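You operate a simulated robot arm through the tools that you are given. There is no shell and no other tool. Be economical: measure what you need, move in short steps, check, and stop when the job is done.

You run a simulated two-armed robot. Do the job below in one go: nothing can be reset, and whatever is moved stays where it is left.

TASK
Hold the grey-ended block, draw its knob off, sand the old glue away.
Fine: stand the knob on the rack; the sanding block goes back.
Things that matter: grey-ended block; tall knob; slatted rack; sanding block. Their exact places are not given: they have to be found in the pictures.

Only the result counts: the job must be done as asked and must still hold three seconds after the hand-in. Knocking over, shifting, dropping, spilling or breaking anything else fails it.

THE ROBOT
Two 6-joint arms with two-finger parallel grippers on one trunk, on a base that drives. Base frame: it is fixed to the floor where the robot stands at the start and does not move with it; the origin is under the middle of the robot, x ahead of it, y to its left, z up. Readings come in cm, degrees, newtons and seconds.
The left shoulder is at the start at [6, 18.7, 114.7], the right one opposite. With the tool pointing down near the work surface each hand reaches from about 26 to 62 cm from the robot's upright axis, wherever it stands, measured 20 degrees to its own side. Places, roughly: slatted rack [60, -30, 90]. Payload 1.57 kg a hand.
The TCP of each hand is the grasp point between the finger pads, 3 cm short of the fingertips. In the tool frame z runs along the fingers and y along their closing line. Largest opening 11 cm; finger width 2.4, thickness 1.2; the body of the gripper, 4.8 by 11.2 cm, starts 7.8 cm behind the TCP.
Orientation is that of the tool frame in the base frame, as [roll, pitch, yaw] about the fixed x, y, z axes, in that order (R = Rz(yaw) Ry(pitch) Rx(roll)). With the fingers straight down and closing along the base's y, the tool's x points along the base's -x, its y along +y and its z along -z.

THE INTERFACE
- The arms move only by the tool nudge_tool. It takes "left_motion", "right_motion" or both (then of equal length, played together; a hand with none holds still); each is a list of rows, each a list of 7 numbers: the turn, a rotation vector about the base's x, y, z in units of 45 degrees (1.0 is 45 degrees), then the shift along the base's x, y, z in units of 500 mm (1.0 is 500 mm), then the opening, from 0 (shut) to 1 (fully open). In form: [[ax, ay, az, x, y, z, gripper], ...]. A call has 1 to 8 rows; each row is the pose to reach, as a shift and turn from the pose commanded when the call began. A call with a number of a shift or a turn outside -1 to 1 is refused whole. A row lasts 0.2 s, in which the tool goes at most 5 cm and 8.6 degrees; a call with a longer step from one row to the next is refused whole, and so is a gripper value outside its range. Where a pose cannot be reached the arm comes as near as it can. A force on the tool above 70 N (or 10 N above the force at the start of the call, whichever is more), or a blocked arm, ends the call early, and 0.2 s more pass. The fingers move at their own pace (about 15.3 cm/s each) and stop on an object; they squeeze with about 35 N. The grip force told is the motor's: it shows also when the fingers shut on nothing. Time passes only in rows, and 0.2 s behind the last, so rows that repeat a pose let the fingers close. It gives the time, the measured TCP pose, the force on the tool (base axes), the opening and the grip force at its end, in the units of the frame above (readings bear some noise), and new pictures: "show" is both (left out), scene, wrist or none (wrist: the cameras of the hands that moved).
- Cameras (640 x 400 px; columns grow to the right, rows downward): "scene" is now at [1.29, -0.73, 170.07]; the picture's right is [-0.10, -0.99, 0.00], its down [-0.76, 0.08, -0.65] and it looks along [0.64, -0.07, -0.76] (base axes); focal length 288 px, centre (320, 200). "left" rides on the left gripper at [7, -1.6, -14.1] in its tool frame; the picture's right is [0.23, 0.97, 0.00], its down [-0.85, 0.20, -0.48] and it looks along [-0.47, 0.11, 0.88] (tool axes); focal length 222 px, centre (320, 200). "right" rides on the right gripper at [7, 1.6, -14.1] in its tool frame; the picture's right is [-0.23, 0.97, 0.00], its down [-0.86, -0.20, -0.48] and it looks along [-0.47, -0.11, 0.88] (tool axes); focal length 222 px, centre (320, 200).
- lift_body(by): slides the trunk up (or, below 0, down) by that many cm; the arms and the scene camera ride with it, the base frame stays. It gives what a move gives, with no picture.
- roll_base(legs): drives the robot by 1 to 6 legs, each [ahead, left, turn to the left] in cm, cm and degrees, along the robot's own axes; the way and the turn of a leg run together, so that a leg with both is an arc; at most 150 cm and 180 degrees a leg. The arms and the cameras ride along, it lands a little off, and it stops where it bumps. It gives what a move gives, and a new picture of the scene camera.
- turn_head(pan, tilt): turns the head with the scene camera to pan (to the left, within 86 degrees either way) and tilt (down, from -29 to 69), counted from straight ahead of the robot. It gives what a move gives, and a new picture of the scene camera.
- pixel_to_xyz(camera, pixels): for up to 12 pixels [column, row] of the newest picture of that camera ("zoom" is the newest enlarged one), the place [x, y, z] in the base frame of the surface seen there, good to about 0.3 cm, but the place of the scene camera against the robot may be out by one fixed shift of up to 1.8 cm in any direction. No time passes.
- inspect(camera, box): a new picture of the part [left, top, right, bottom] of that camera's present view, enlarged. No time passes.
- job_done(): hands the job in; it is judged then, once.

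Go step by step. Measure first, check grasps and placings, and put right what went wrong. The budget is 80 turns and 170 pictures, counting those below and the enlarged ones. Unless the task says otherwise, let go and move clear before handing in, and close with one line.

The tools are called after ">>>" by a JSON object that holds its "op" and its "data". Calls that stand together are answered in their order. nudge_tool: Moves the arms, as the interface text tells. Its arguments: {"type":"object","properties":{"left_motion":{"type":"array","items":{"type":"array","items":{"type":"number"}}},"right_motion":{"type":"array","items":{"type":"array","items":{"type":"number"}}},"show":{"type":"string","enum":["both","scene","wrist","none"]}},"required":[]} The other tools are called the same way: lift_body (by) slides the trunk up or down; roll_base (legs) drives the base; turn_head (pan, tilt) turns the head that bears the scene camera; pixel_to_xyz (camera, pixels) gives the place of the surface under pixels of a picture; inspect (camera, box) takes an enlarged picture of a part of a camera's view; job_done () hands the job in.

At the start:

```text
clock: 0.0
left_ee_pos: [44.89, 15.11, 119.32]
left_tcp_rot: [-180.0, 0.0, 180.0]
left_force: [-0.3, 1.0, 0.5]
left_opening: 10.99
left_gripper_force: 0.1
right_ee_pos: [46.14, -33.19, 124.38]
right_tcp_rot: [180.0, 0.0, -180.0]
right_force: [-1.1, 0.0, 1.1]
right_opening: 11.01
right_gripper_force: 0.0
trunk travel left (down, up): [-77.5, 21.5]
robot x, y, heading: [0.09, -0.25, 0.1]
head pan, tilt: [-6.0, 49.8]
```

scene: 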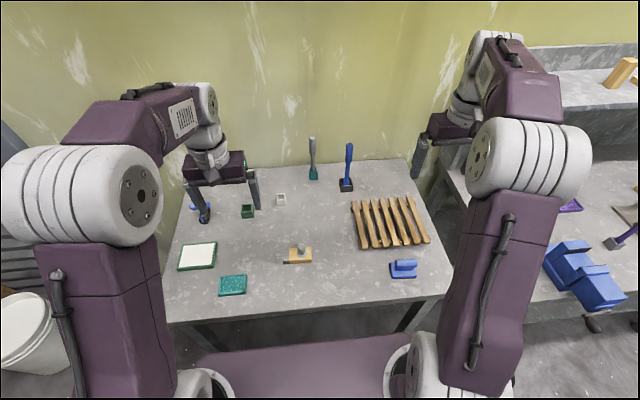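
right: 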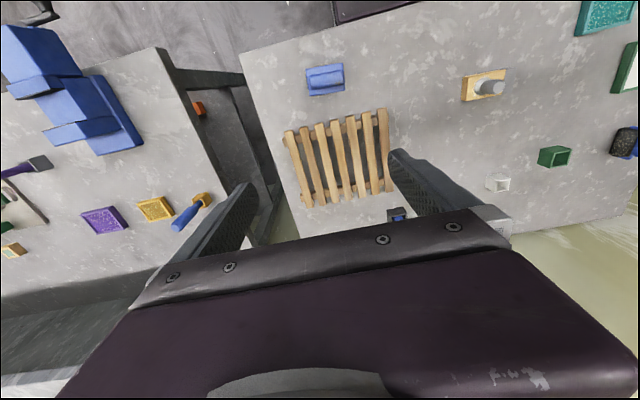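
left: 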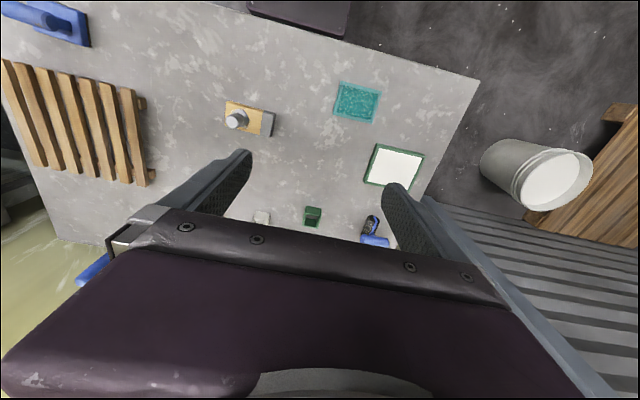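

The block with the knob appears near scene (298,254), the rack near (390,222), and a blue handled block near (403,268). I'll zoom in on these.

>>> {"op": "inspect", "data": {"camera": "scene", "box": [260, 220, 340, 270]}}

>>> {"op": "inspect", "data": {"camera": "scene", "box": [340, 180, 450, 290]}}

>>> {"op": "inspect", "data": {"camera": "right", "box": [260, 40, 540, 215]}}

>>> {"op": "pixel_to_xyz", "data": {"camera": "scene", "pixels": [[302, 246], [290, 256], [310, 257], [285, 262], [403, 263], [403, 275], [355, 205], [425, 240], [412, 200], [365, 246], [390, 222], [232, 285]]}}

>>> {"op": "inspect", "data": {"camera": "left", "box": [200, 60, 440, 250]}}

```text
8.00 times, centred on (300, 245) of scene
```

zoom: 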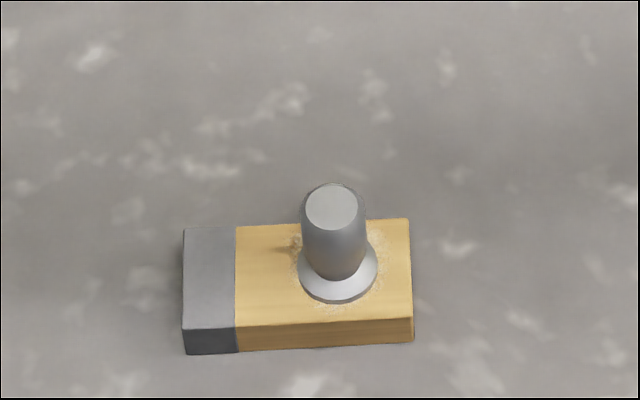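

```text
3.64 times, centred on (395, 235) of scene
```

zoom: 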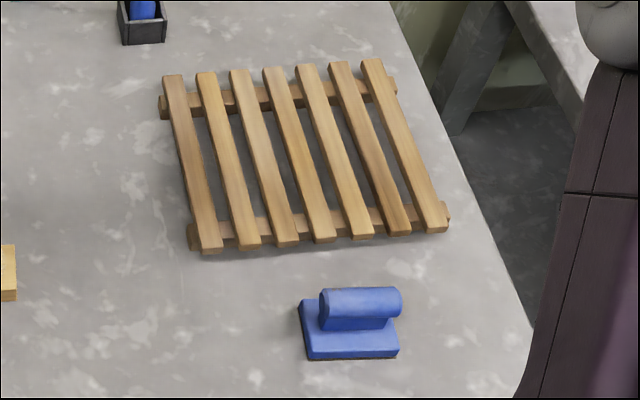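

```text
2.29 times, centred on (400, 128) of right
```

zoom: 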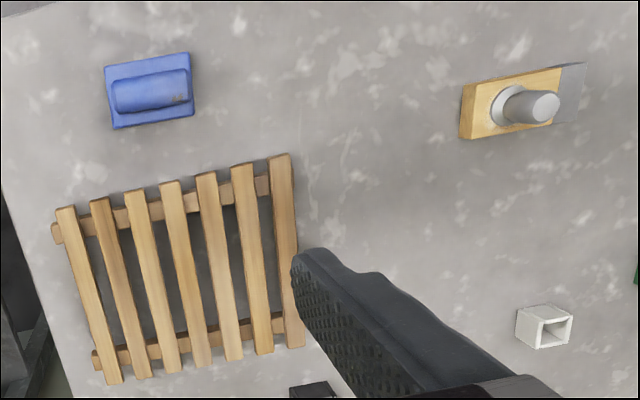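

```text
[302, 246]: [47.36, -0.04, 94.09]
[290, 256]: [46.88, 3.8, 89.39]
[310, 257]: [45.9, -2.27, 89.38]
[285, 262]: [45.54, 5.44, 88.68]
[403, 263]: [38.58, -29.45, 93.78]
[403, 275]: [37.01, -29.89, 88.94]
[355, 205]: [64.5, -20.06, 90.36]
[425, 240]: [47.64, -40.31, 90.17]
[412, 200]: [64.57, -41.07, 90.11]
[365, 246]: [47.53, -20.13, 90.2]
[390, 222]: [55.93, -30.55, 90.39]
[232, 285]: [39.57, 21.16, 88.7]
```

```text
2.11 times, centred on (320, 155) of left
```

zoom: 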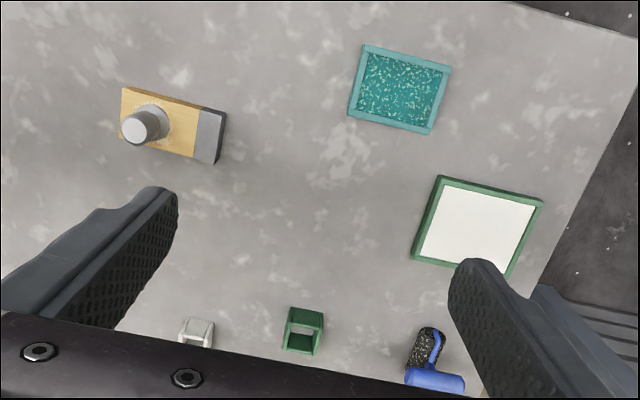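

Sanding block candidate is the blue handled one at about [38,-30]. I'll measure with the wrist cameras, which have no offset.

>>> {"op": "pixel_to_xyz", "data": {"camera": "zoom", "pixels": [[138, 130], [124, 90], [120, 138], [200, 112], [222, 114], [192, 158], [214, 162], [156, 105], [80, 80], [250, 160], [170, 125]]}}

>>> {"op": "pixel_to_xyz", "data": {"camera": "right", "pixels": [[310, 79], [325, 80], [342, 76], [309, 93], [343, 88], [308, 70], [341, 65], [480, 70], [325, 110], [380, 150], [300, 165], [489, 88]]}}

>>> {"op": "inspect", "data": {"camera": "right", "box": [296, 52, 360, 102]}}

```text
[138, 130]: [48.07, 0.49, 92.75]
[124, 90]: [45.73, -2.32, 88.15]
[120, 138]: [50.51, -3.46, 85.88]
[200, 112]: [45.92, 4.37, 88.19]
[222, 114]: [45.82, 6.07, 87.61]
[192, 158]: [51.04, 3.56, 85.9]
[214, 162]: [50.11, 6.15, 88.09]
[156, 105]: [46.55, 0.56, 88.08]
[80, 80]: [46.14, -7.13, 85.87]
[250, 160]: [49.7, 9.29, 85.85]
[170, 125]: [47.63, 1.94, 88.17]
```

```text
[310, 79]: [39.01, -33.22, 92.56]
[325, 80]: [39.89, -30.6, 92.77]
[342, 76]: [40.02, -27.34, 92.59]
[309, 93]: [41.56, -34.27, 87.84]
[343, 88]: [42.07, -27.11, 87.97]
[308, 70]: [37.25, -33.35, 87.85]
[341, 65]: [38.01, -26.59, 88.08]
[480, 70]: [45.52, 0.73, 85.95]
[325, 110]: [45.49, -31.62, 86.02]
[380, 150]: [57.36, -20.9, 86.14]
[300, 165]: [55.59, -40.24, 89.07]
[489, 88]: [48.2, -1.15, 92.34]
```

```text
8.00 times, centred on (328, 77) of right
```

zoom: 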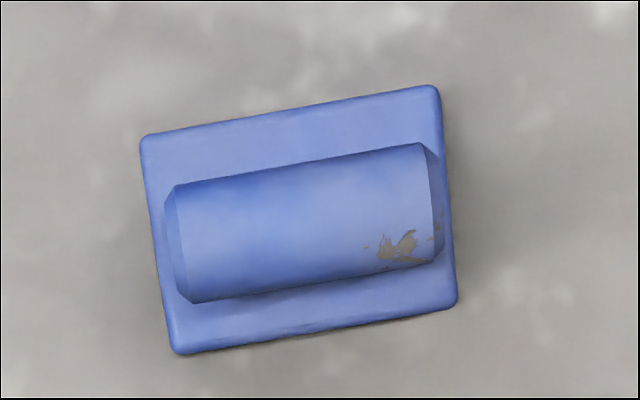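

Measured from the wrist views: table z≈85.95, block x 45.7–50.2, y −3…6.2, top 88.15, grey end y 4.3–6.2, knob near [48,0.5] with its top at 92.7, and sander handle near [39.8,-30.4]. I'll turn the left hand so it closes along x.

>>> {"op": "nudge_tool", "data": {"left_motion": [[0, 0, -0.1667, 0.01, 0.0, -0.03, 0.8], [0, 0, -0.3333, 0.02, 0.0, -0.06, 0.8], [0, 0, -0.5, 0.03, 0.0, -0.09, 0.8], [0, 0, -0.6667, 0.04, 0.0, -0.12, 0.8], [0, 0, -0.8333, 0.05, 0.0, -0.15, 0.8], [0, 0, -1.0, 0.06, 0.0, -0.18, 0.8]], "show": "none"}}

>>> {"op": "nudge_tool", "data": {"left_motion": [[0, 0, -0.1667, 0, 0.0, -0.02, 0.8], [0, 0, -0.3333, 0, 0.0, -0.04, 0.8], [0, 0, -0.5, 0, 0.0, -0.06, 0.8], [0, 0, -0.6667, 0, 0.0, -0.08, 0.8], [0, 0, -0.8333, 0, 0.0, -0.1, 0.8], [0, 0, -1.0, 0, 0.0, -0.12, 0.8]], "show": "both"}}

```text
clock: 1.4
left_ee_pos: [47.71, 15.27, 110.45]
left_tcp_rot: [180.0, -0.1, 134.9]
left_force: [0.0, -0.3, 0.4]
left_opening: 8.8
left_gripper_force: 0.0
right_ee_pos: [46.17, -33.16, 124.23]
right_tcp_rot: [-179.9, 0.0, 179.9]
right_force: [-0.5, -0.3, 0.1]
right_opening: 10.99
right_gripper_force: 0.0
trunk travel left (down, up): [-77.5, 21.5]
robot x, y, heading: [-0.48, 0.14, 0.1]
head pan, tilt: [-6.0, 49.8]
```

```text
clock: 2.8
left_ee_pos: [47.79, 15.05, 104.25]
left_tcp_rot: [-180.0, 0.0, 89.9]
left_force: [-0.2, 0.8, 0.0]
left_opening: 8.79
left_gripper_force: 0.1
right_ee_pos: [46.06, -33.22, 124.33]
right_tcp_rot: [-180.0, 0.1, 180.0]
right_force: [0.0, 0.7, -0.8]
right_opening: 10.99
right_gripper_force: 0.0
trunk travel left (down, up): [-77.5, 21.5]
robot x, y, heading: [-0.2, -0.19, -0.1]
head pan, tilt: [-6.0, 49.8]
```

scene: 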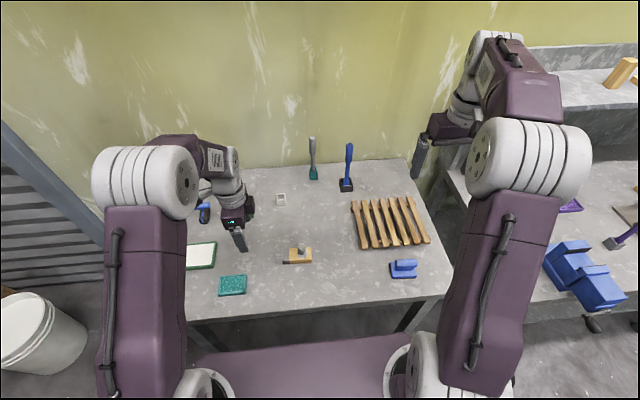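
left: 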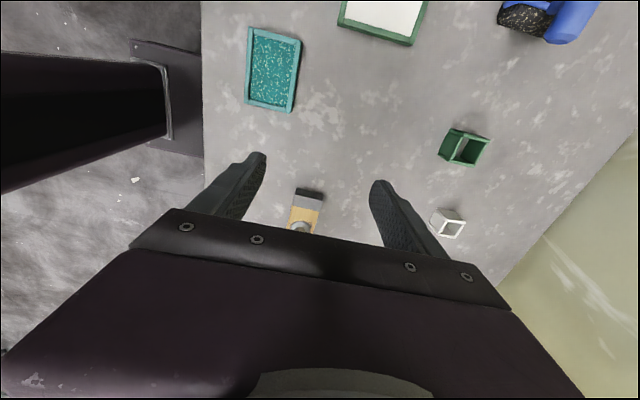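

The left hand now closes along x, and the block is visible between its fingers. Next I'll tilt it 40° so it leans away to the left.

>>> {"op": "nudge_tool", "data": {"left_motion": [[-0.148, 0, 0, 0, -0.008, -0.025, 0.8], [-0.296, 0, 0, 0, -0.016, -0.05, 0.8], [-0.444, 0, 0, 0, -0.025, -0.075, 0.8], [-0.592, 0, 0, 0, -0.033, -0.1, 0.8], [-0.74, 0, 0, 0, -0.04, -0.125, 0.8], [-0.889, 0, 0, 0, -0.05, -0.15, 0.8]]}}

>>> {"op": "pixel_to_xyz", "data": {"camera": "scene", "pixels": [[290, 250], [284, 250]]}}

```text
clock: 4.2
left_ee_pos: [47.89, 12.58, 96.77]
left_tcp_rot: [-180.0, 40.3, 89.9]
left_force: [0.2, 0.3, 0.3]
left_opening: 8.79
left_gripper_force: 0.0
right_ee_pos: [46.2, -33.06, 124.28]
right_tcp_rot: [179.9, 0.0, 180.0]
right_force: [0.5, 0.5, 0.3]
right_opening: 11.02
right_gripper_force: 0.1
trunk travel left (down, up): [-77.5, 21.5]
robot x, y, heading: [0.05, -0.27, 0.1]
head pan, tilt: [-6.0, 49.8]
```

scene: 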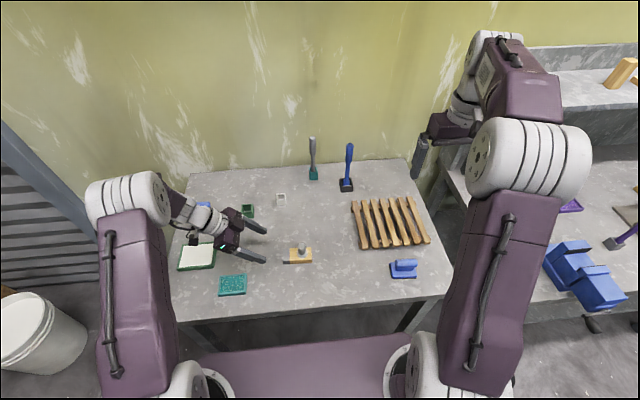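
left: 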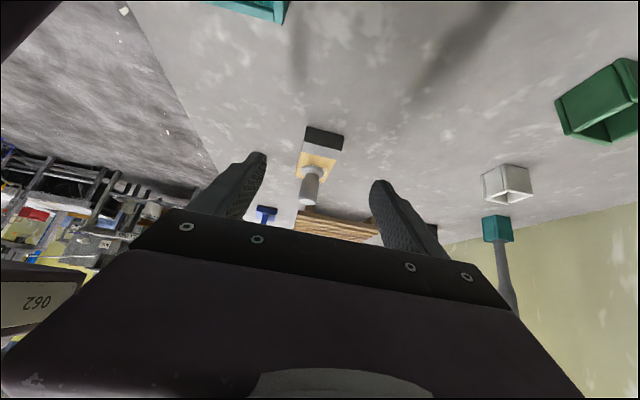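

```text
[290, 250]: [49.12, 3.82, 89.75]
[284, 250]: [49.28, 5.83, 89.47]
```

The tilt went as planned. I'll zoom in on the block from the left camera to fix the centre and yaw of its grey end.

>>> {"op": "inspect", "data": {"camera": "left", "box": [260, 110, 388, 210]}}

>>> {"op": "pixel_to_xyz", "data": {"camera": "left", "pixels": [[308, 127], [342, 135], [304, 140], [339, 150], [306, 133], [340, 142], [300, 163], [333, 165], [311, 170], [312, 185], [310, 202], [322, 140]]}}

```text
4.00 times, centred on (324, 160) of left
```

zoom: 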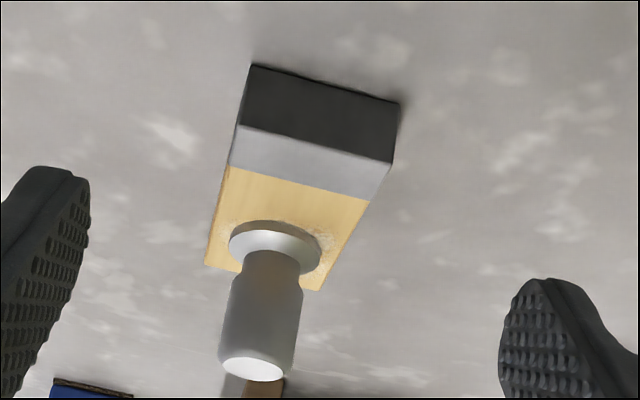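

```text
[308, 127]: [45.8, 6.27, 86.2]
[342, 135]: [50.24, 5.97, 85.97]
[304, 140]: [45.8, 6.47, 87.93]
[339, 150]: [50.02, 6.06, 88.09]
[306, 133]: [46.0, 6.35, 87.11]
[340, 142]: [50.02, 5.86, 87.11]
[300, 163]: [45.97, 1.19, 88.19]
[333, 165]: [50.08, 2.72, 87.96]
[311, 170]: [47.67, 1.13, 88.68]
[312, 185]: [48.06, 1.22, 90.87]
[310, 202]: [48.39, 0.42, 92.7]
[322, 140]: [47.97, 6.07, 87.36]
```

Block centre is x≈47.95, its end face y≈6.2, and it is yawed about −5°. I'll move in along the fingers and stop just above the table.

>>> {"op": "nudge_tool", "data": {"left_motion": [[0, 0, -0.03, 0, -0.03, -0.036, 0.8], [0, 0, -0.06, 0, -0.06, -0.073, 0.8], [0, 0, -0.1, 0, -0.09, -0.11, 0.8], [0, 0, -0.1, 0, -0.11, -0.135, 0.8], [0, 0, -0.1, 0, -0.122, -0.149, 0.8]]}}

>>> {"op": "inspect", "data": {"camera": "left", "box": [220, 110, 420, 235]}}

>>> {"op": "inspect", "data": {"camera": "scene", "box": [220, 200, 340, 275]}}

```text
clock: 5.4
left_ee_pos: [47.93, 6.47, 89.38]
left_tcp_rot: [179.9, 40.0, 85.5]
left_force: [-0.7, 0.2, 0.1]
left_opening: 8.8
left_gripper_force: 0.0
right_ee_pos: [46.05, -33.1, 124.31]
right_tcp_rot: [-179.9, 0.1, 180.0]
right_force: [-0.1, -0.4, -0.1]
right_opening: 10.98
right_gripper_force: 0.0
trunk travel left (down, up): [-77.5, 21.5]
robot x, y, heading: [-0.01, -0.05, -0.2]
head pan, tilt: [-6.0, 49.8]
```

scene: 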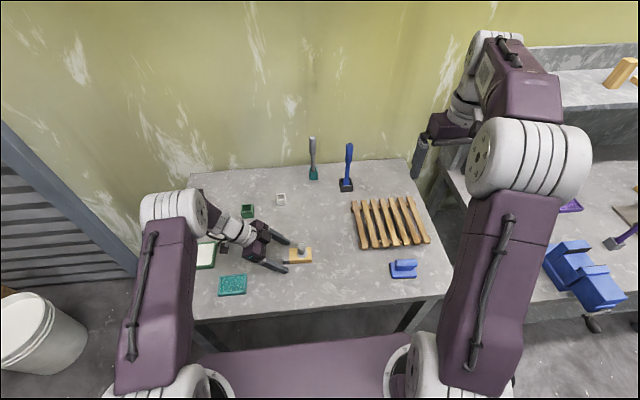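
left: 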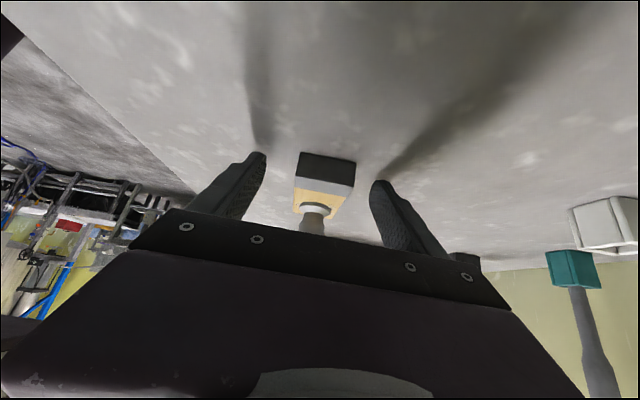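

```text
3.20 times, centred on (320, 172) of left
```

zoom: 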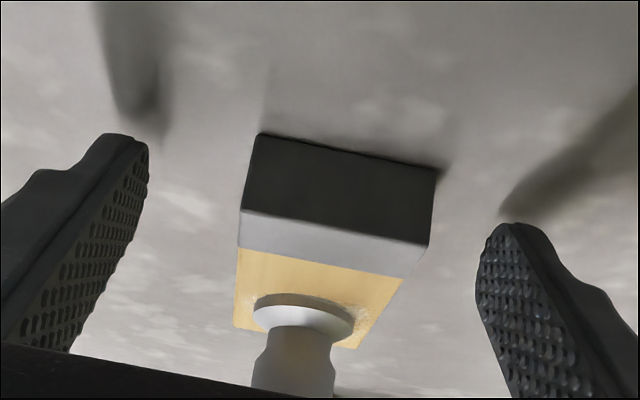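

```text
5.33 times, centred on (280, 238) of scene
```

zoom: 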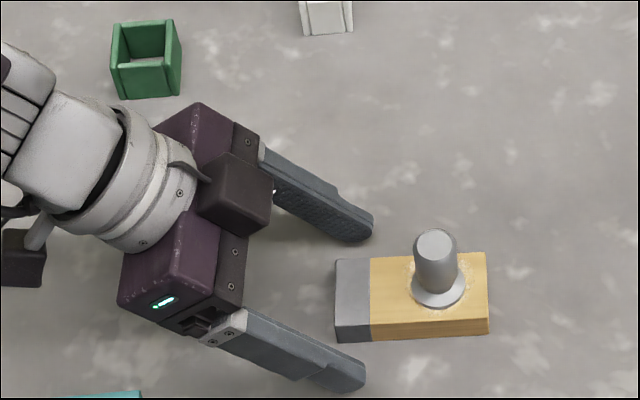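

The fingertips straddle the grey end (zoom columns 335–370). I'll close the left hand.

>>> {"op": "nudge_tool", "data": {"left_motion": [[0, 0, 0, 0, 0, 0, 0.3], [0, 0, 0, 0, 0, 0, 0.1], [0, 0, 0, 0, 0, 0, 0.1], [0, 0, 0, 0, 0, 0, 0.1]], "show": "wrist"}}

>>> {"op": "inspect", "data": {"camera": "scene", "box": [220, 200, 340, 275]}}

>>> {"op": "inspect", "data": {"camera": "left", "box": [220, 110, 420, 235]}}

```text
clock: 6.4
left_ee_pos: [47.86, 6.53, 89.44]
left_tcp_rot: [-179.9, 40.0, 85.4]
left_force: [0.8, -1.0, 1.9]
left_opening: 4.41
left_gripper_force: 34.7
right_ee_pos: [46.22, -33.14, 124.25]
right_tcp_rot: [180.0, 0.0, 179.9]
right_force: [0.3, 0.0, -0.5]
right_opening: 11.0
right_gripper_force: 0.1
trunk travel left (down, up): [-77.5, 21.5]
robot x, y, heading: [0.19, 0.12, -0.0]
head pan, tilt: [-6.0, 49.8]
```

left: 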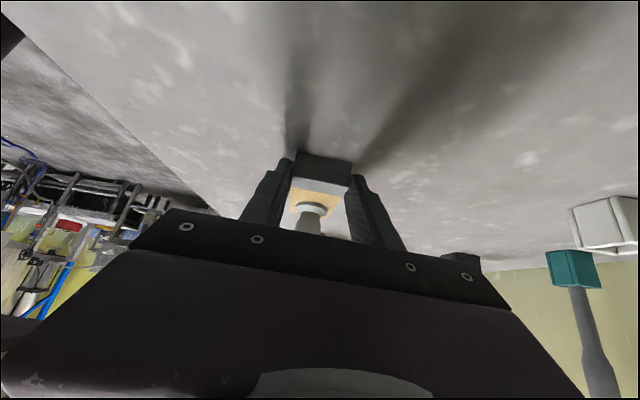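

```text
5.33 times, centred on (280, 238) of scene
```

zoom: 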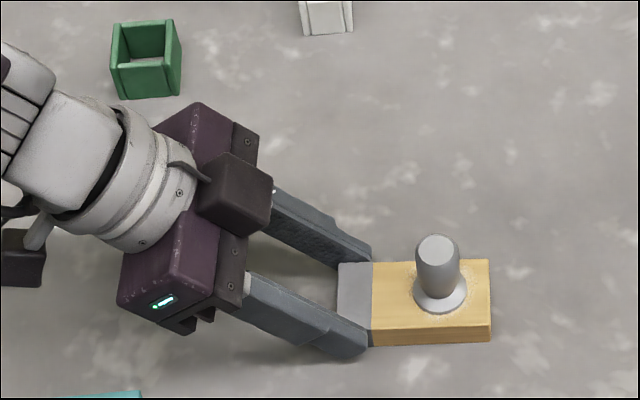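

```text
3.20 times, centred on (320, 172) of left
```

zoom: 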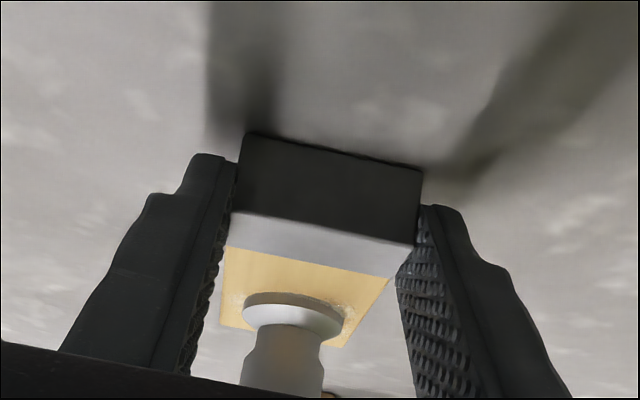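

The block is held firmly by its grey end (opening 4.41, 34.7 N). I'll bring the right hand towards the knob.

>>> {"op": "nudge_tool", "data": {"right_motion": [[0, 0, 0, 0.005, 0.07, -0.03, 0.6], [0, 0, 0, 0.01, 0.14, -0.06, 0.6], [0, 0, 0, 0.015, 0.22, -0.1, 0.6], [0, 0, 0, 0.02, 0.3, -0.14, 0.6], [0, 0, 0, 0.025, 0.38, -0.18, 0.6], [0, 0, 0, 0.03, 0.45, -0.22, 0.6], [0, 0, 0, 0.035, 0.52, -0.26, 0.6], [0, 0, 0, 0.035, 0.58, -0.3, 0.6]]}}

>>> {"op": "inspect", "data": {"camera": "right", "box": [300, 100, 460, 200]}}

```text
clock: 8.2
left_ee_pos: [48.05, 6.51, 89.35]
left_tcp_rot: [180.0, 40.1, 85.5]
left_force: [0.3, 0.3, 1.8]
left_opening: 4.41
left_gripper_force: 35.4
right_ee_pos: [47.9, -4.18, 109.19]
right_tcp_rot: [179.9, 0.1, -179.9]
right_force: [-0.6, 0.5, -0.3]
right_opening: 6.6
right_gripper_force: 0.0
trunk travel left (down, up): [-77.5, 21.5]
robot x, y, heading: [0.12, -0.06, -0.2]
head pan, tilt: [-6.0, 49.8]
```

scene: 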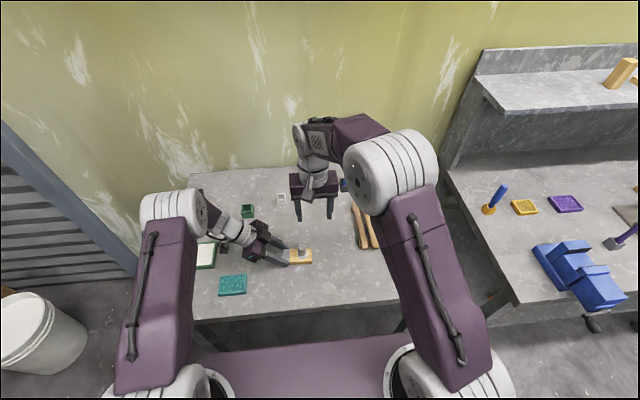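
right: 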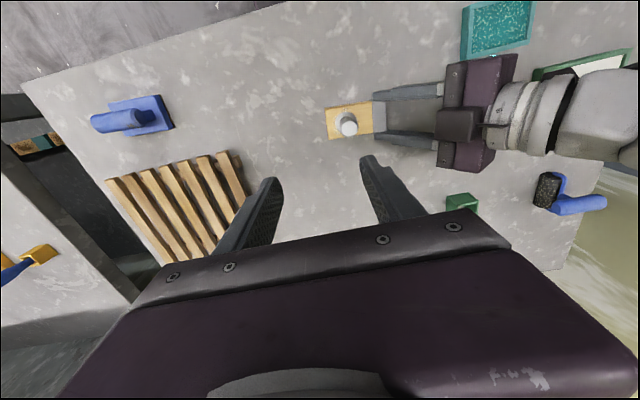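

```text
4.00 times, centred on (380, 150) of right
```

zoom: 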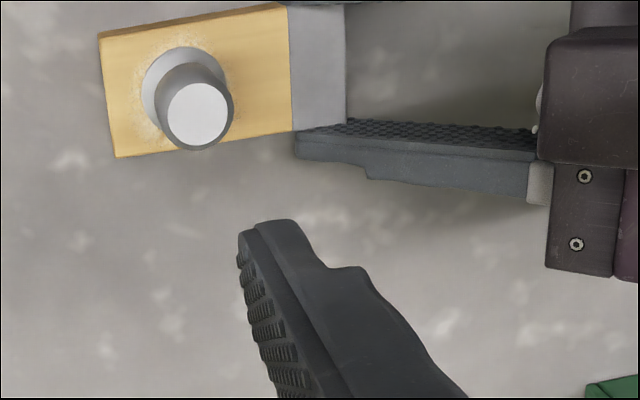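

>>> {"op": "pixel_to_xyz", "data": {"camera": "zoom", "pixels": [[198, 116], [172, 112], [228, 112], [198, 144], [198, 88], [146, 85], [188, 52], [118, 152], [104, 42], [284, 8], [290, 128], [210, 180]]}}

>>> {"op": "pixel_to_xyz", "data": {"camera": "right", "pixels": [[113, 190], [130, 184], [150, 177], [167, 173], [187, 170], [206, 163], [224, 160], [175, 222], [201, 228], [215, 195], [195, 200], [158, 200]]}}

```text
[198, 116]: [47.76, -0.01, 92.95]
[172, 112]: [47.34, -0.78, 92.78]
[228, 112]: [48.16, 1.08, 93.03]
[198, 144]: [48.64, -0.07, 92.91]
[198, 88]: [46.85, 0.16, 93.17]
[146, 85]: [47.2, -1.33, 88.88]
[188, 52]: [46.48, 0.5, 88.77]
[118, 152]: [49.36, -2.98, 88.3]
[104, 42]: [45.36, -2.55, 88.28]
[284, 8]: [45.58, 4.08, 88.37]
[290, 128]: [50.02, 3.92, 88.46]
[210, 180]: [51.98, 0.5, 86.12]
```

```text
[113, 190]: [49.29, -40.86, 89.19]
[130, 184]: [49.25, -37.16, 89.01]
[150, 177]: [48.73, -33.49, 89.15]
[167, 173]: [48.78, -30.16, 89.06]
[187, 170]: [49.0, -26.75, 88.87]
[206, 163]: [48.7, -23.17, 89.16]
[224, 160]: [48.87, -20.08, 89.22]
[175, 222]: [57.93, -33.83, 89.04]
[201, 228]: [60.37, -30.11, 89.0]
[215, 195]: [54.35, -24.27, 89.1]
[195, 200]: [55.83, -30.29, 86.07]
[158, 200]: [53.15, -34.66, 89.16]
```

Knob axis is ≈[47.8,0.1], top 92.95; slat tops are at 89.1. I'll lower the right hand to just above the knob and check.

>>> {"op": "nudge_tool", "data": {"right_motion": [[0, 0, 0, -0.001, 0.03, -0.06, 0.45], [0, 0, 0, -0.002, 0.06, -0.12, 0.45], [0, 0, 0, -0.002, 0.086, -0.18, 0.45], [0, 0, 0, -0.002, 0.086, -0.23, 0.45]]}}

>>> {"op": "inspect", "data": {"camera": "right", "box": [220, 100, 476, 260]}}

```text
clock: 9.2
left_ee_pos: [47.89, 6.44, 89.47]
left_tcp_rot: [-179.9, 40.1, 85.5]
left_force: [0.2, 0.3, 0.8]
left_opening: 4.4
left_gripper_force: 35.0
right_ee_pos: [47.81, 0.19, 97.7]
right_tcp_rot: [180.0, 0.1, -180.0]
right_force: [-0.8, -0.1, 0.7]
right_opening: 4.97
right_gripper_force: 0.1
trunk travel left (down, up): [-77.5, 21.5]
robot x, y, heading: [-0.12, -0.17, -0.1]
head pan, tilt: [-6.0, 49.8]
```

scene: 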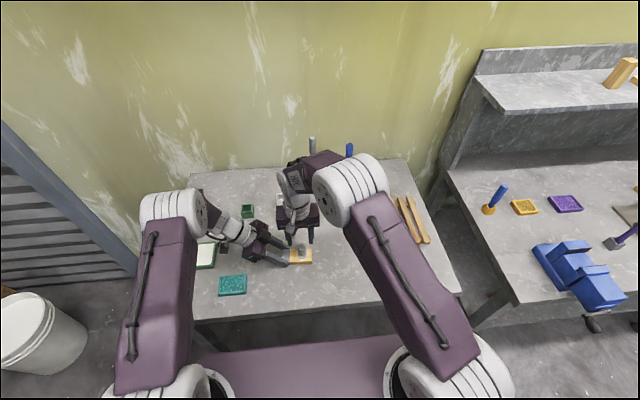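
right: 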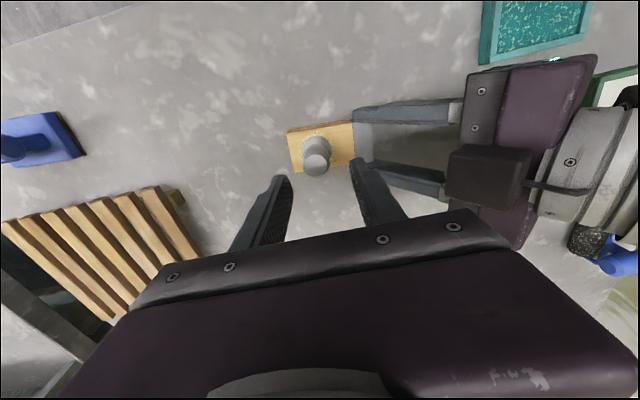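

```text
2.50 times, centred on (348, 180) of right
```

zoom: 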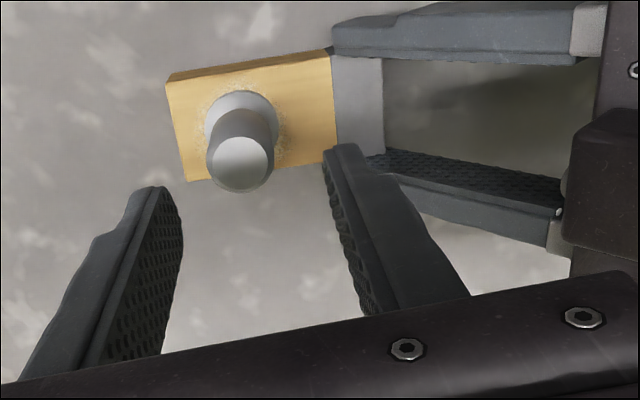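

The knob is centred between the open fingers. I'll descend to z≈92 and close on it.

>>> {"op": "nudge_tool", "data": {"right_motion": [[0, 0, 0, 0, 0, -0.04, 0.45], [0, 0, 0, 0, 0, -0.08, 0.45], [0, 0, 0, 0, 0, -0.114, 0.45], [0, 0, 0, 0, 0, -0.114, 0.3], [0, 0, 0, 0, 0, -0.114, 0.05], [0, 0, 0, 0, 0, -0.114, 0.05], [0, 0, 0, 0, 0, -0.114, 0.05]]}}

>>> {"op": "inspect", "data": {"camera": "left", "box": [220, 110, 420, 235]}}

```text
clock: 10.8
left_ee_pos: [47.98, 6.56, 89.4]
left_tcp_rot: [-180.0, 40.0, 85.4]
left_force: [0.7, 0.4, 0.6]
left_opening: 4.38
left_gripper_force: 35.1
right_ee_pos: [47.91, 0.1, 92.1]
right_tcp_rot: [-180.0, -0.1, 180.0]
right_force: [0.3, 0.3, -0.2]
right_opening: 2.48
right_gripper_force: 34.9
trunk travel left (down, up): [-77.5, 21.5]
robot x, y, heading: [0.18, 0.52, -0.0]
head pan, tilt: [-6.0, 49.8]
```

scene: 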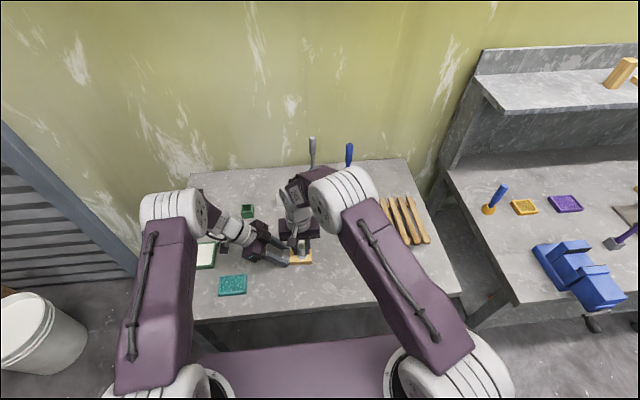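
right: 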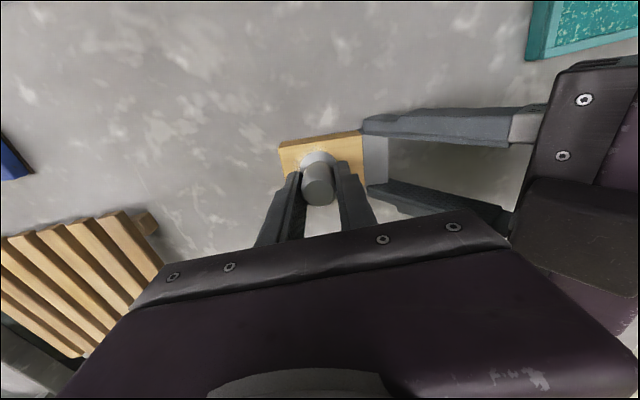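

```text
3.20 times, centred on (320, 172) of left
```

zoom: 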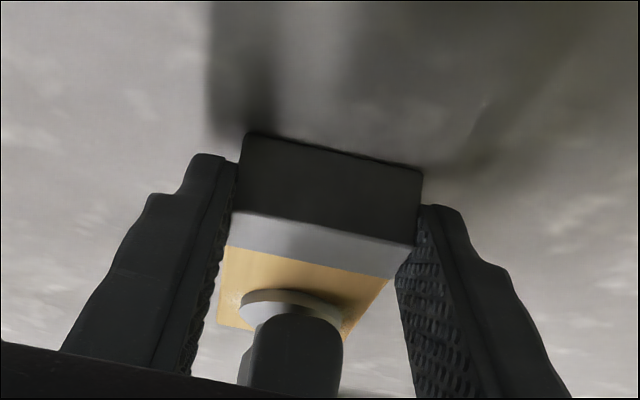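

The knob is gripped (2.48 cm, 34.9 N). I'll draw it straight up slowly.

>>> {"op": "nudge_tool", "data": {"right_motion": [[0, 0, 0, 0, 0, 0.004, 0.05], [0, 0, 0, 0, 0, 0.008, 0.05], [0, 0, 0, 0, 0, 0.014, 0.05], [0, 0, 0, 0, 0, 0.02, 0.05], [0, 0, 0, 0, 0, 0.03, 0.05], [0, 0, 0, 0, 0, 0.04, 0.05]]}}

>>> {"op": "inspect", "data": {"camera": "left", "box": [220, 110, 420, 235]}}

```text
clock: 12.2
left_ee_pos: [47.94, 6.55, 89.35]
left_tcp_rot: [179.9, 40.1, 85.6]
left_force: [-0.1, -0.2, 1.1]
left_opening: 4.38
left_gripper_force: 35.0
right_ee_pos: [47.75, 0.21, 93.99]
right_tcp_rot: [-180.0, 0.0, 179.9]
right_force: [0.1, -0.4, -0.4]
right_opening: 2.45
right_gripper_force: 34.8
trunk travel left (down, up): [-77.5, 21.5]
robot x, y, heading: [-0.01, 0.03, 0.1]
head pan, tilt: [-6.0, 49.8]
```

scene: 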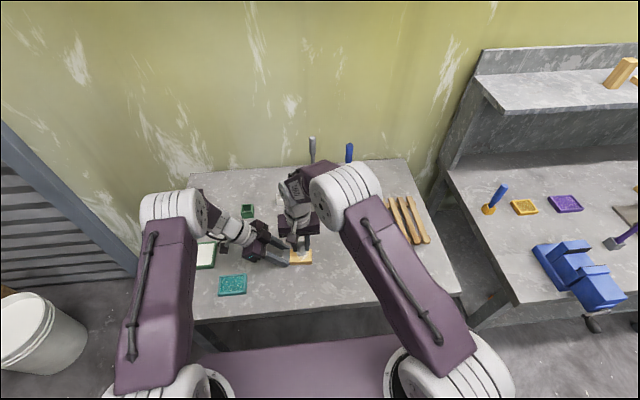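
right: 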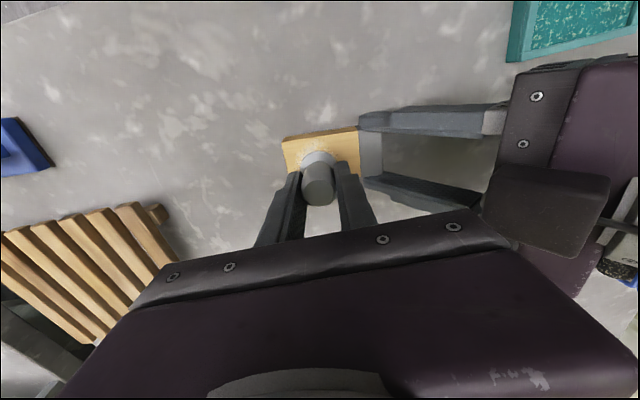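

```text
3.20 times, centred on (320, 172) of left
```

zoom: 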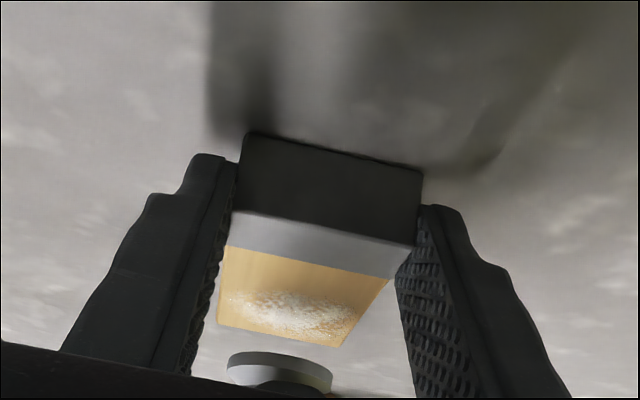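

The knob came off, leaving a round glue patch. I'll raise it and check its underside from the left camera.

>>> {"op": "nudge_tool", "data": {"right_motion": [[0, 0, 0, 0, 0, 0.04, 0.05], [0, 0, 0, 0, 0, 0.08, 0.05], [0, 0, 0, 0, 0, 0.14, 0.05], [0, 0, 0, 0, 0, 0.2, 0.05], [0, 0, 0, 0, -0.05, 0.24, 0.05], [0, 0, 0, 0, -0.12, 0.26, 0.05], [0, 0, 0, 0, -0.2, 0.26, 0.05]], "show": "both"}}

>>> {"op": "inspect", "data": {"camera": "right", "box": [260, 90, 420, 190]}}

>>> {"op": "inspect", "data": {"camera": "scene", "box": [260, 190, 400, 278]}}

```text
clock: 13.8
left_ee_pos: [47.9, 6.49, 89.47]
left_tcp_rot: [180.0, 39.9, 85.4]
left_force: [0.1, 0.8, 0.2]
left_opening: 4.38
left_gripper_force: 35.2
right_ee_pos: [47.62, -9.89, 107.21]
right_tcp_rot: [179.9, 0.0, 180.0]
right_force: [0.0, 0.0, -0.6]
right_opening: 2.44
right_gripper_force: 35.3
trunk travel left (down, up): [-77.5, 21.5]
robot x, y, heading: [0.21, -0.05, 0.0]
head pan, tilt: [-6.0, 49.8]
```

scene: 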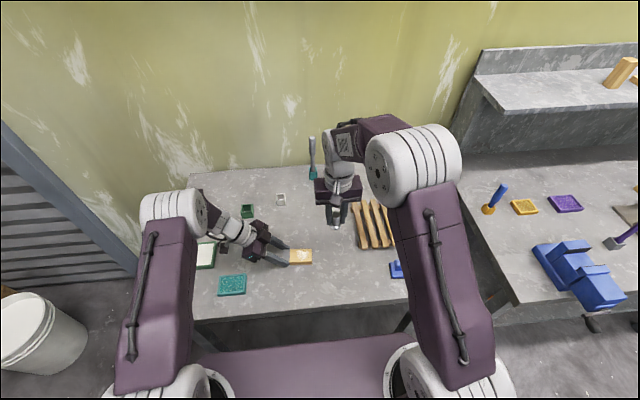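
right: 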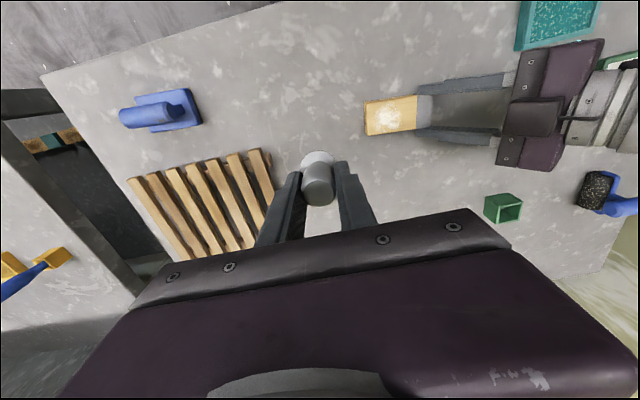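

```text
4.00 times, centred on (340, 140) of right
```

zoom: 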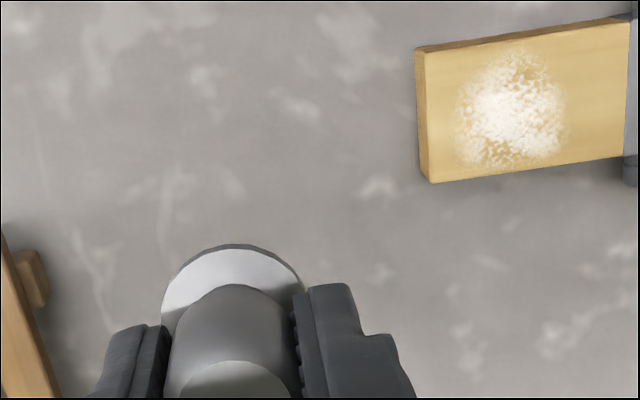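

```text
4.55 times, centred on (330, 234) of scene
```

zoom: 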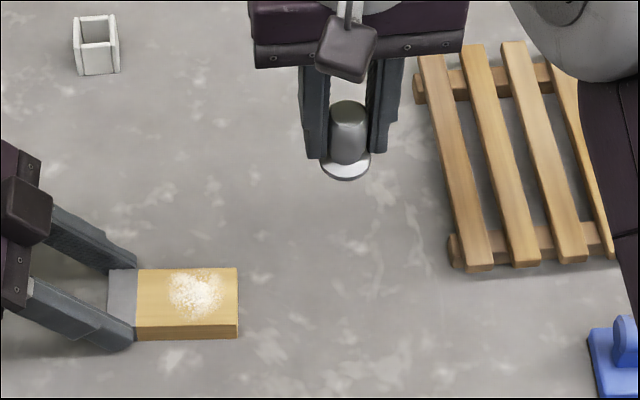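

The glue patch is visible. I'll measure the patch and the slat edges for placing the knob.

>>> {"op": "pixel_to_xyz", "data": {"camera": "zoom", "pixels": [[450, 160], [474, 160], [492, 160], [516, 160], [533, 160], [560, 160], [478, 262], [524, 260]]}}

>>> {"op": "inspect", "data": {"camera": "right", "box": [120, 130, 280, 270]}}

>>> {"op": "pixel_to_xyz", "data": {"camera": "right", "pixels": [[375, 118], [402, 115], [388, 103], [388, 131], [388, 117], [366, 102], [368, 136], [415, 96], [418, 129], [322, 152], [303, 165], [318, 190]]}}

```text
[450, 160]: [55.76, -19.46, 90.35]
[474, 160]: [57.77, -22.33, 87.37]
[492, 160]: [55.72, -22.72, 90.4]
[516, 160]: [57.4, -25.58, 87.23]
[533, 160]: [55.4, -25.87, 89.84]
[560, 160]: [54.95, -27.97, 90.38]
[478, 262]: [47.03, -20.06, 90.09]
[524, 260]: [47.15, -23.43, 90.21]
```

```text
2.86 times, centred on (200, 200) of right
```

zoom: 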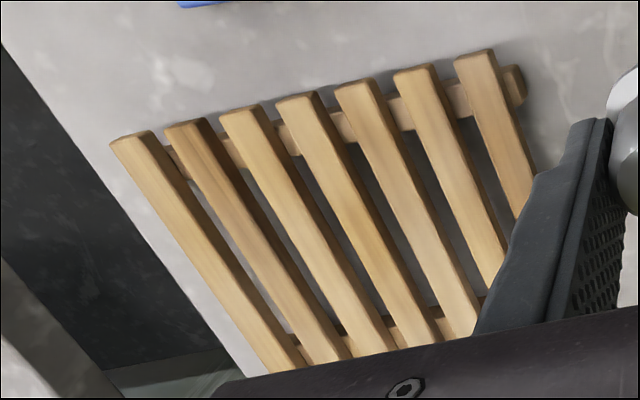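

```text
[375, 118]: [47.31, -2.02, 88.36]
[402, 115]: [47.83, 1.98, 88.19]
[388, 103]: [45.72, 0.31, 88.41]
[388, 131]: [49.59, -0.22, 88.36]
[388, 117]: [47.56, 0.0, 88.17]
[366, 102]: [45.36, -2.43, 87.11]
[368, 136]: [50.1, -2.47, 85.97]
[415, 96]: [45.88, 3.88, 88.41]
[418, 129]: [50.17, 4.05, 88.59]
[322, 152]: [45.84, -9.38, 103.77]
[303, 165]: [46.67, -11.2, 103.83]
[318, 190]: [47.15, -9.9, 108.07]
```

>>> {"op": "pixel_to_xyz", "data": {"camera": "zoom", "pixels": [[345, 110], [370, 100], [405, 95], [430, 85], [465, 85], [490, 75], [372, 165], [397, 155], [430, 150], [455, 142], [313, 180], [340, 172]]}}

```text
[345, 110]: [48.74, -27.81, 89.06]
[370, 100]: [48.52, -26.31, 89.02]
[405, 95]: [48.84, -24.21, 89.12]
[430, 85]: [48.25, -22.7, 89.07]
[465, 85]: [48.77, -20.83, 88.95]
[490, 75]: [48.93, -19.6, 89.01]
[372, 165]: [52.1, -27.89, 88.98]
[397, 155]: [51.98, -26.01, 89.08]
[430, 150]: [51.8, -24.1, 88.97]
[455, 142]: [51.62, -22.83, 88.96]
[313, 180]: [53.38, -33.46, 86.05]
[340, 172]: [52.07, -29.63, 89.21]
```

Slat centres at x≈52 are y≈−26.95 and −23.4, so the knob can stand across the two at y≈−25.15. I'll carry it there.

>>> {"op": "nudge_tool", "data": {"right_motion": [[0, 0, 0, 0.02, -0.07, 0, 0.05], [0, 0, 0, 0.04, -0.15, -0.02, 0.05], [0, 0, 0, 0.06, -0.23, -0.05, 0.05], [0, 0, 0, 0.084, -0.305, -0.1, 0.05], [0, 0, 0, 0.084, -0.305, -0.16, 0.05], [0, 0, 0, 0.084, -0.305, -0.22, 0.05]]}}

>>> {"op": "inspect", "data": {"camera": "right", "box": [220, 100, 420, 225]}}

```text
clock: 15.2
left_ee_pos: [47.91, 6.62, 89.34]
left_tcp_rot: [180.0, 40.0, 85.5]
left_force: [-0.1, 0.9, 0.9]
left_opening: 4.39
left_gripper_force: 35.0
right_ee_pos: [51.9, -24.98, 95.93]
right_tcp_rot: [-180.0, 0.1, 180.0]
right_force: [0.2, -0.2, 0.3]
right_opening: 2.45
right_gripper_force: 35.3
trunk travel left (down, up): [-77.5, 21.5]
robot x, y, heading: [-0.06, 0.28, -0.1]
head pan, tilt: [-6.0, 49.8]
```

scene: 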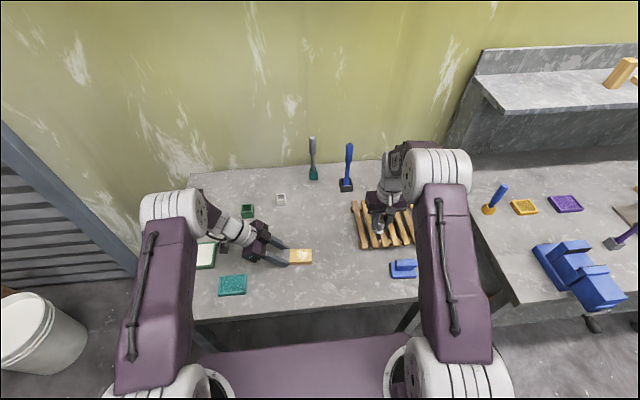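
right: 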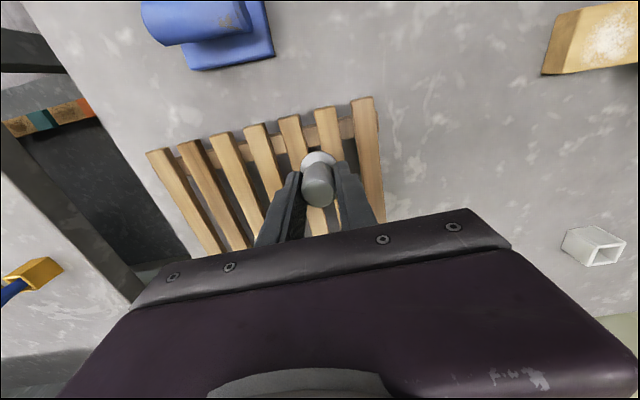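

```text
3.20 times, centred on (320, 162) of right
```

zoom: 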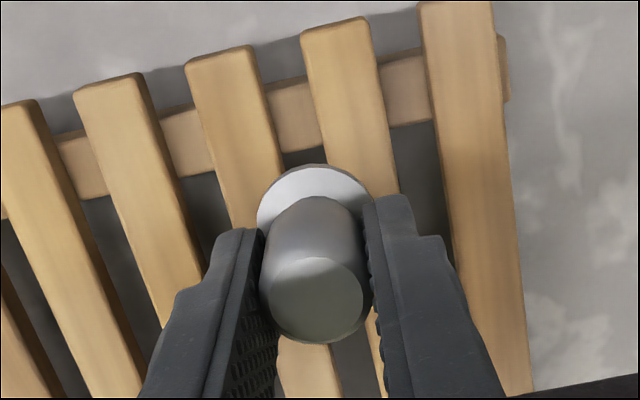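

The pose matches the plan. I'll lower the knob gently to contact.

>>> {"op": "nudge_tool", "data": {"right_motion": [[0, 0, 0, 0, 0, -0.025, 0.05], [0, 0, 0, 0, 0, -0.048, 0.05], [0, 0, 0, 0, 0, -0.058, 0.05], [0, 0, 0, 0, 0, -0.062, 0.05], [0, 0, 0, 0, 0, -0.064, 0.05]]}}

>>> {"op": "inspect", "data": {"camera": "right", "box": [220, 100, 420, 225]}}

>>> {"op": "inspect", "data": {"camera": "left", "box": [220, 110, 420, 235]}}

>>> {"op": "inspect", "data": {"camera": "scene", "box": [345, 190, 425, 250]}}

```text
clock: 16.4
left_ee_pos: [47.87, 6.65, 89.5]
left_tcp_rot: [-180.0, 40.1, 85.5]
left_force: [-0.3, 0.0, 0.6]
left_opening: 4.4
left_gripper_force: 35.4
right_ee_pos: [52.04, -25.19, 92.9]
right_tcp_rot: [-180.0, 0.0, 180.0]
right_force: [0.1, -0.9, 1.8]
right_opening: 2.46
right_gripper_force: 34.9
trunk travel left (down, up): [-77.5, 21.5]
robot x, y, heading: [-0.16, 0.37, 0.1]
head pan, tilt: [-6.0, 49.8]
```

scene: 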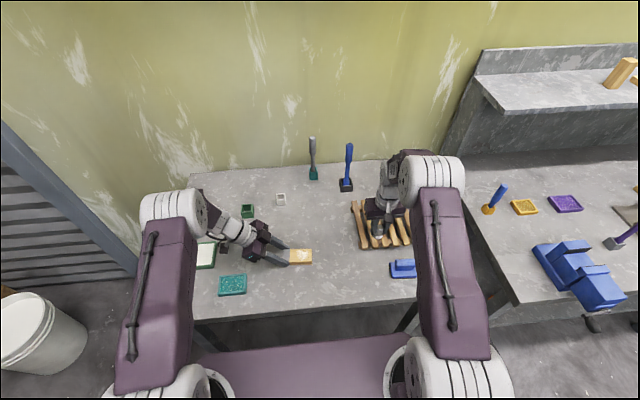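
right: 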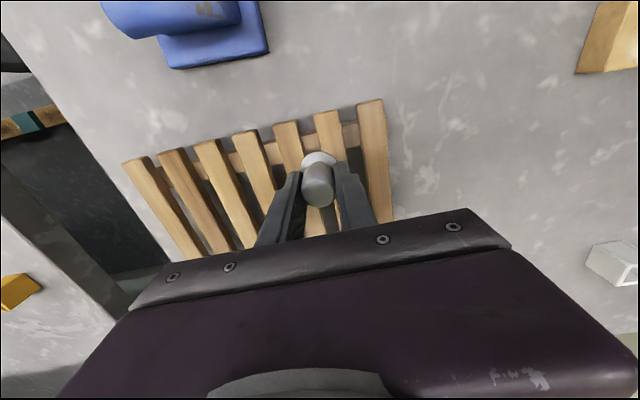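

```text
3.20 times, centred on (320, 162) of right
```

zoom: 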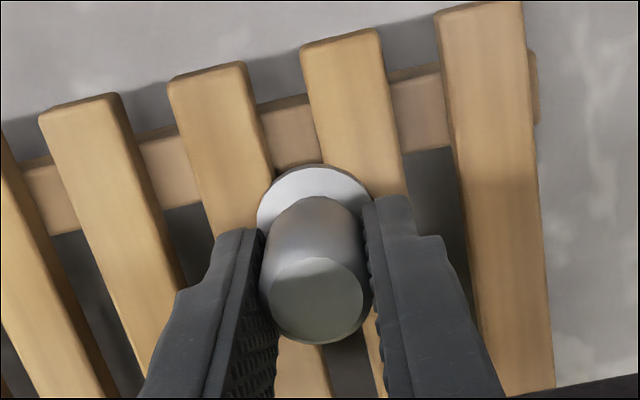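

```text
3.20 times, centred on (320, 172) of left
```

zoom: 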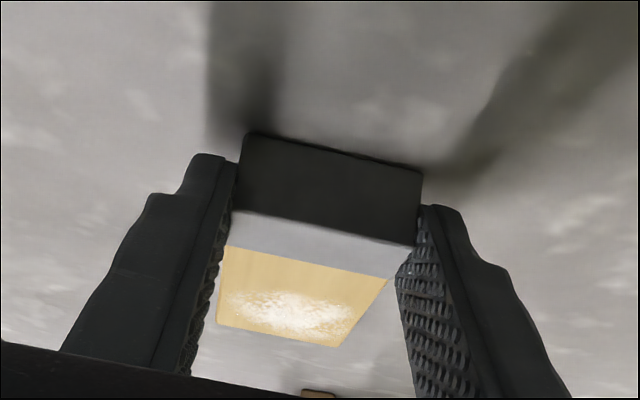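

```text
6.67 times, centred on (385, 220) of scene
```

zoom: 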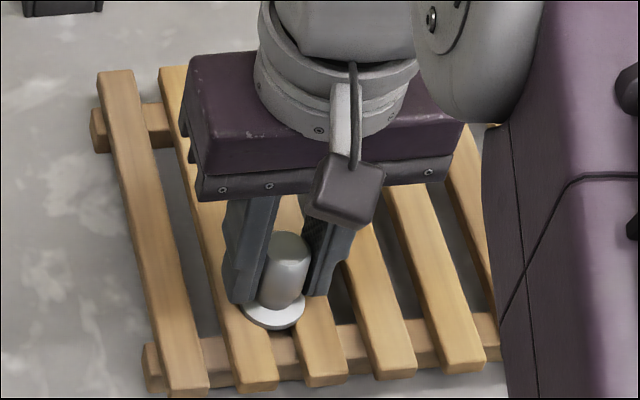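

The flange straddles slats 5 and 6, with light contact (1.8 N). I'll release it and lift away.

>>> {"op": "nudge_tool", "data": {"right_motion": [[0, 0, 0, 0, 0, 0, 0.28], [0, 0, 0, 0, 0, 0, 0.4], [0, 0, 0, 0, 0, 0, 0.45], [0, 0, 0, 0, 0, 0.03, 0.45], [0, 0, 0, 0, 0, 0.08, 0.45], [0, 0, 0, 0, 0, 0.15, 0.45], [0, 0, 0, 0, 0, 0.22, 0.45]]}}

>>> {"op": "inspect", "data": {"camera": "right", "box": [220, 80, 420, 205]}}

```text
clock: 18.0
left_ee_pos: [47.86, 6.58, 89.42]
left_tcp_rot: [-180.0, 39.9, 85.5]
left_force: [0.3, 1.0, 1.0]
left_opening: 4.41
left_gripper_force: 34.8
right_ee_pos: [51.91, -24.93, 103.91]
right_tcp_rot: [-180.0, 0.0, -180.0]
right_force: [-0.3, 0.8, -0.1]
right_opening: 4.96
right_gripper_force: 0.0
trunk travel left (down, up): [-77.5, 21.5]
robot x, y, heading: [0.04, 0.16, -0.0]
head pan, tilt: [-6.0, 49.8]
```

scene: 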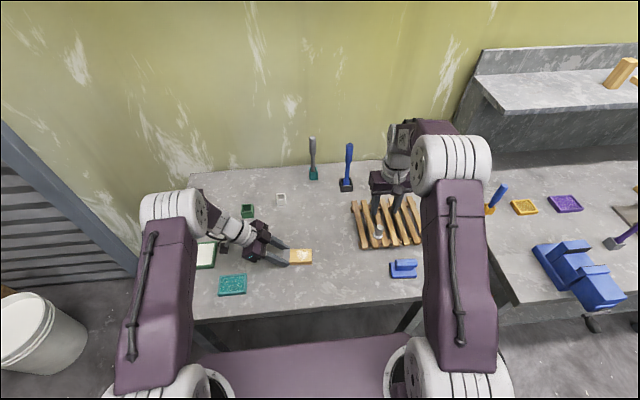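
right: 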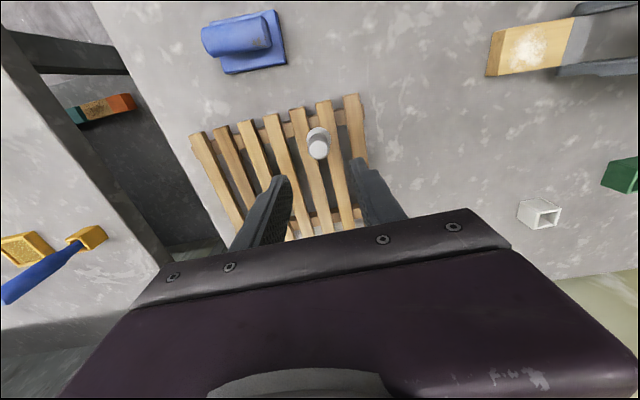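

```text
3.20 times, centred on (320, 142) of right
```

zoom: 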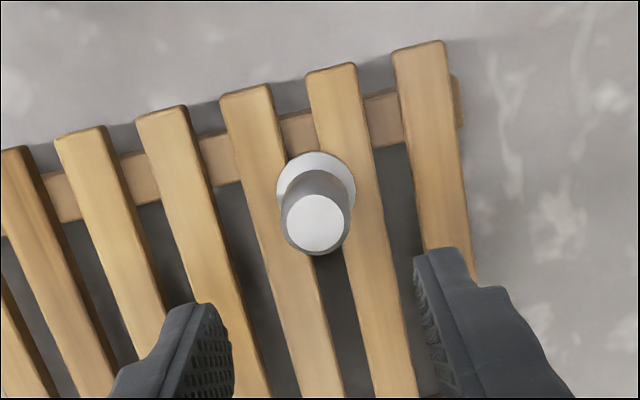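

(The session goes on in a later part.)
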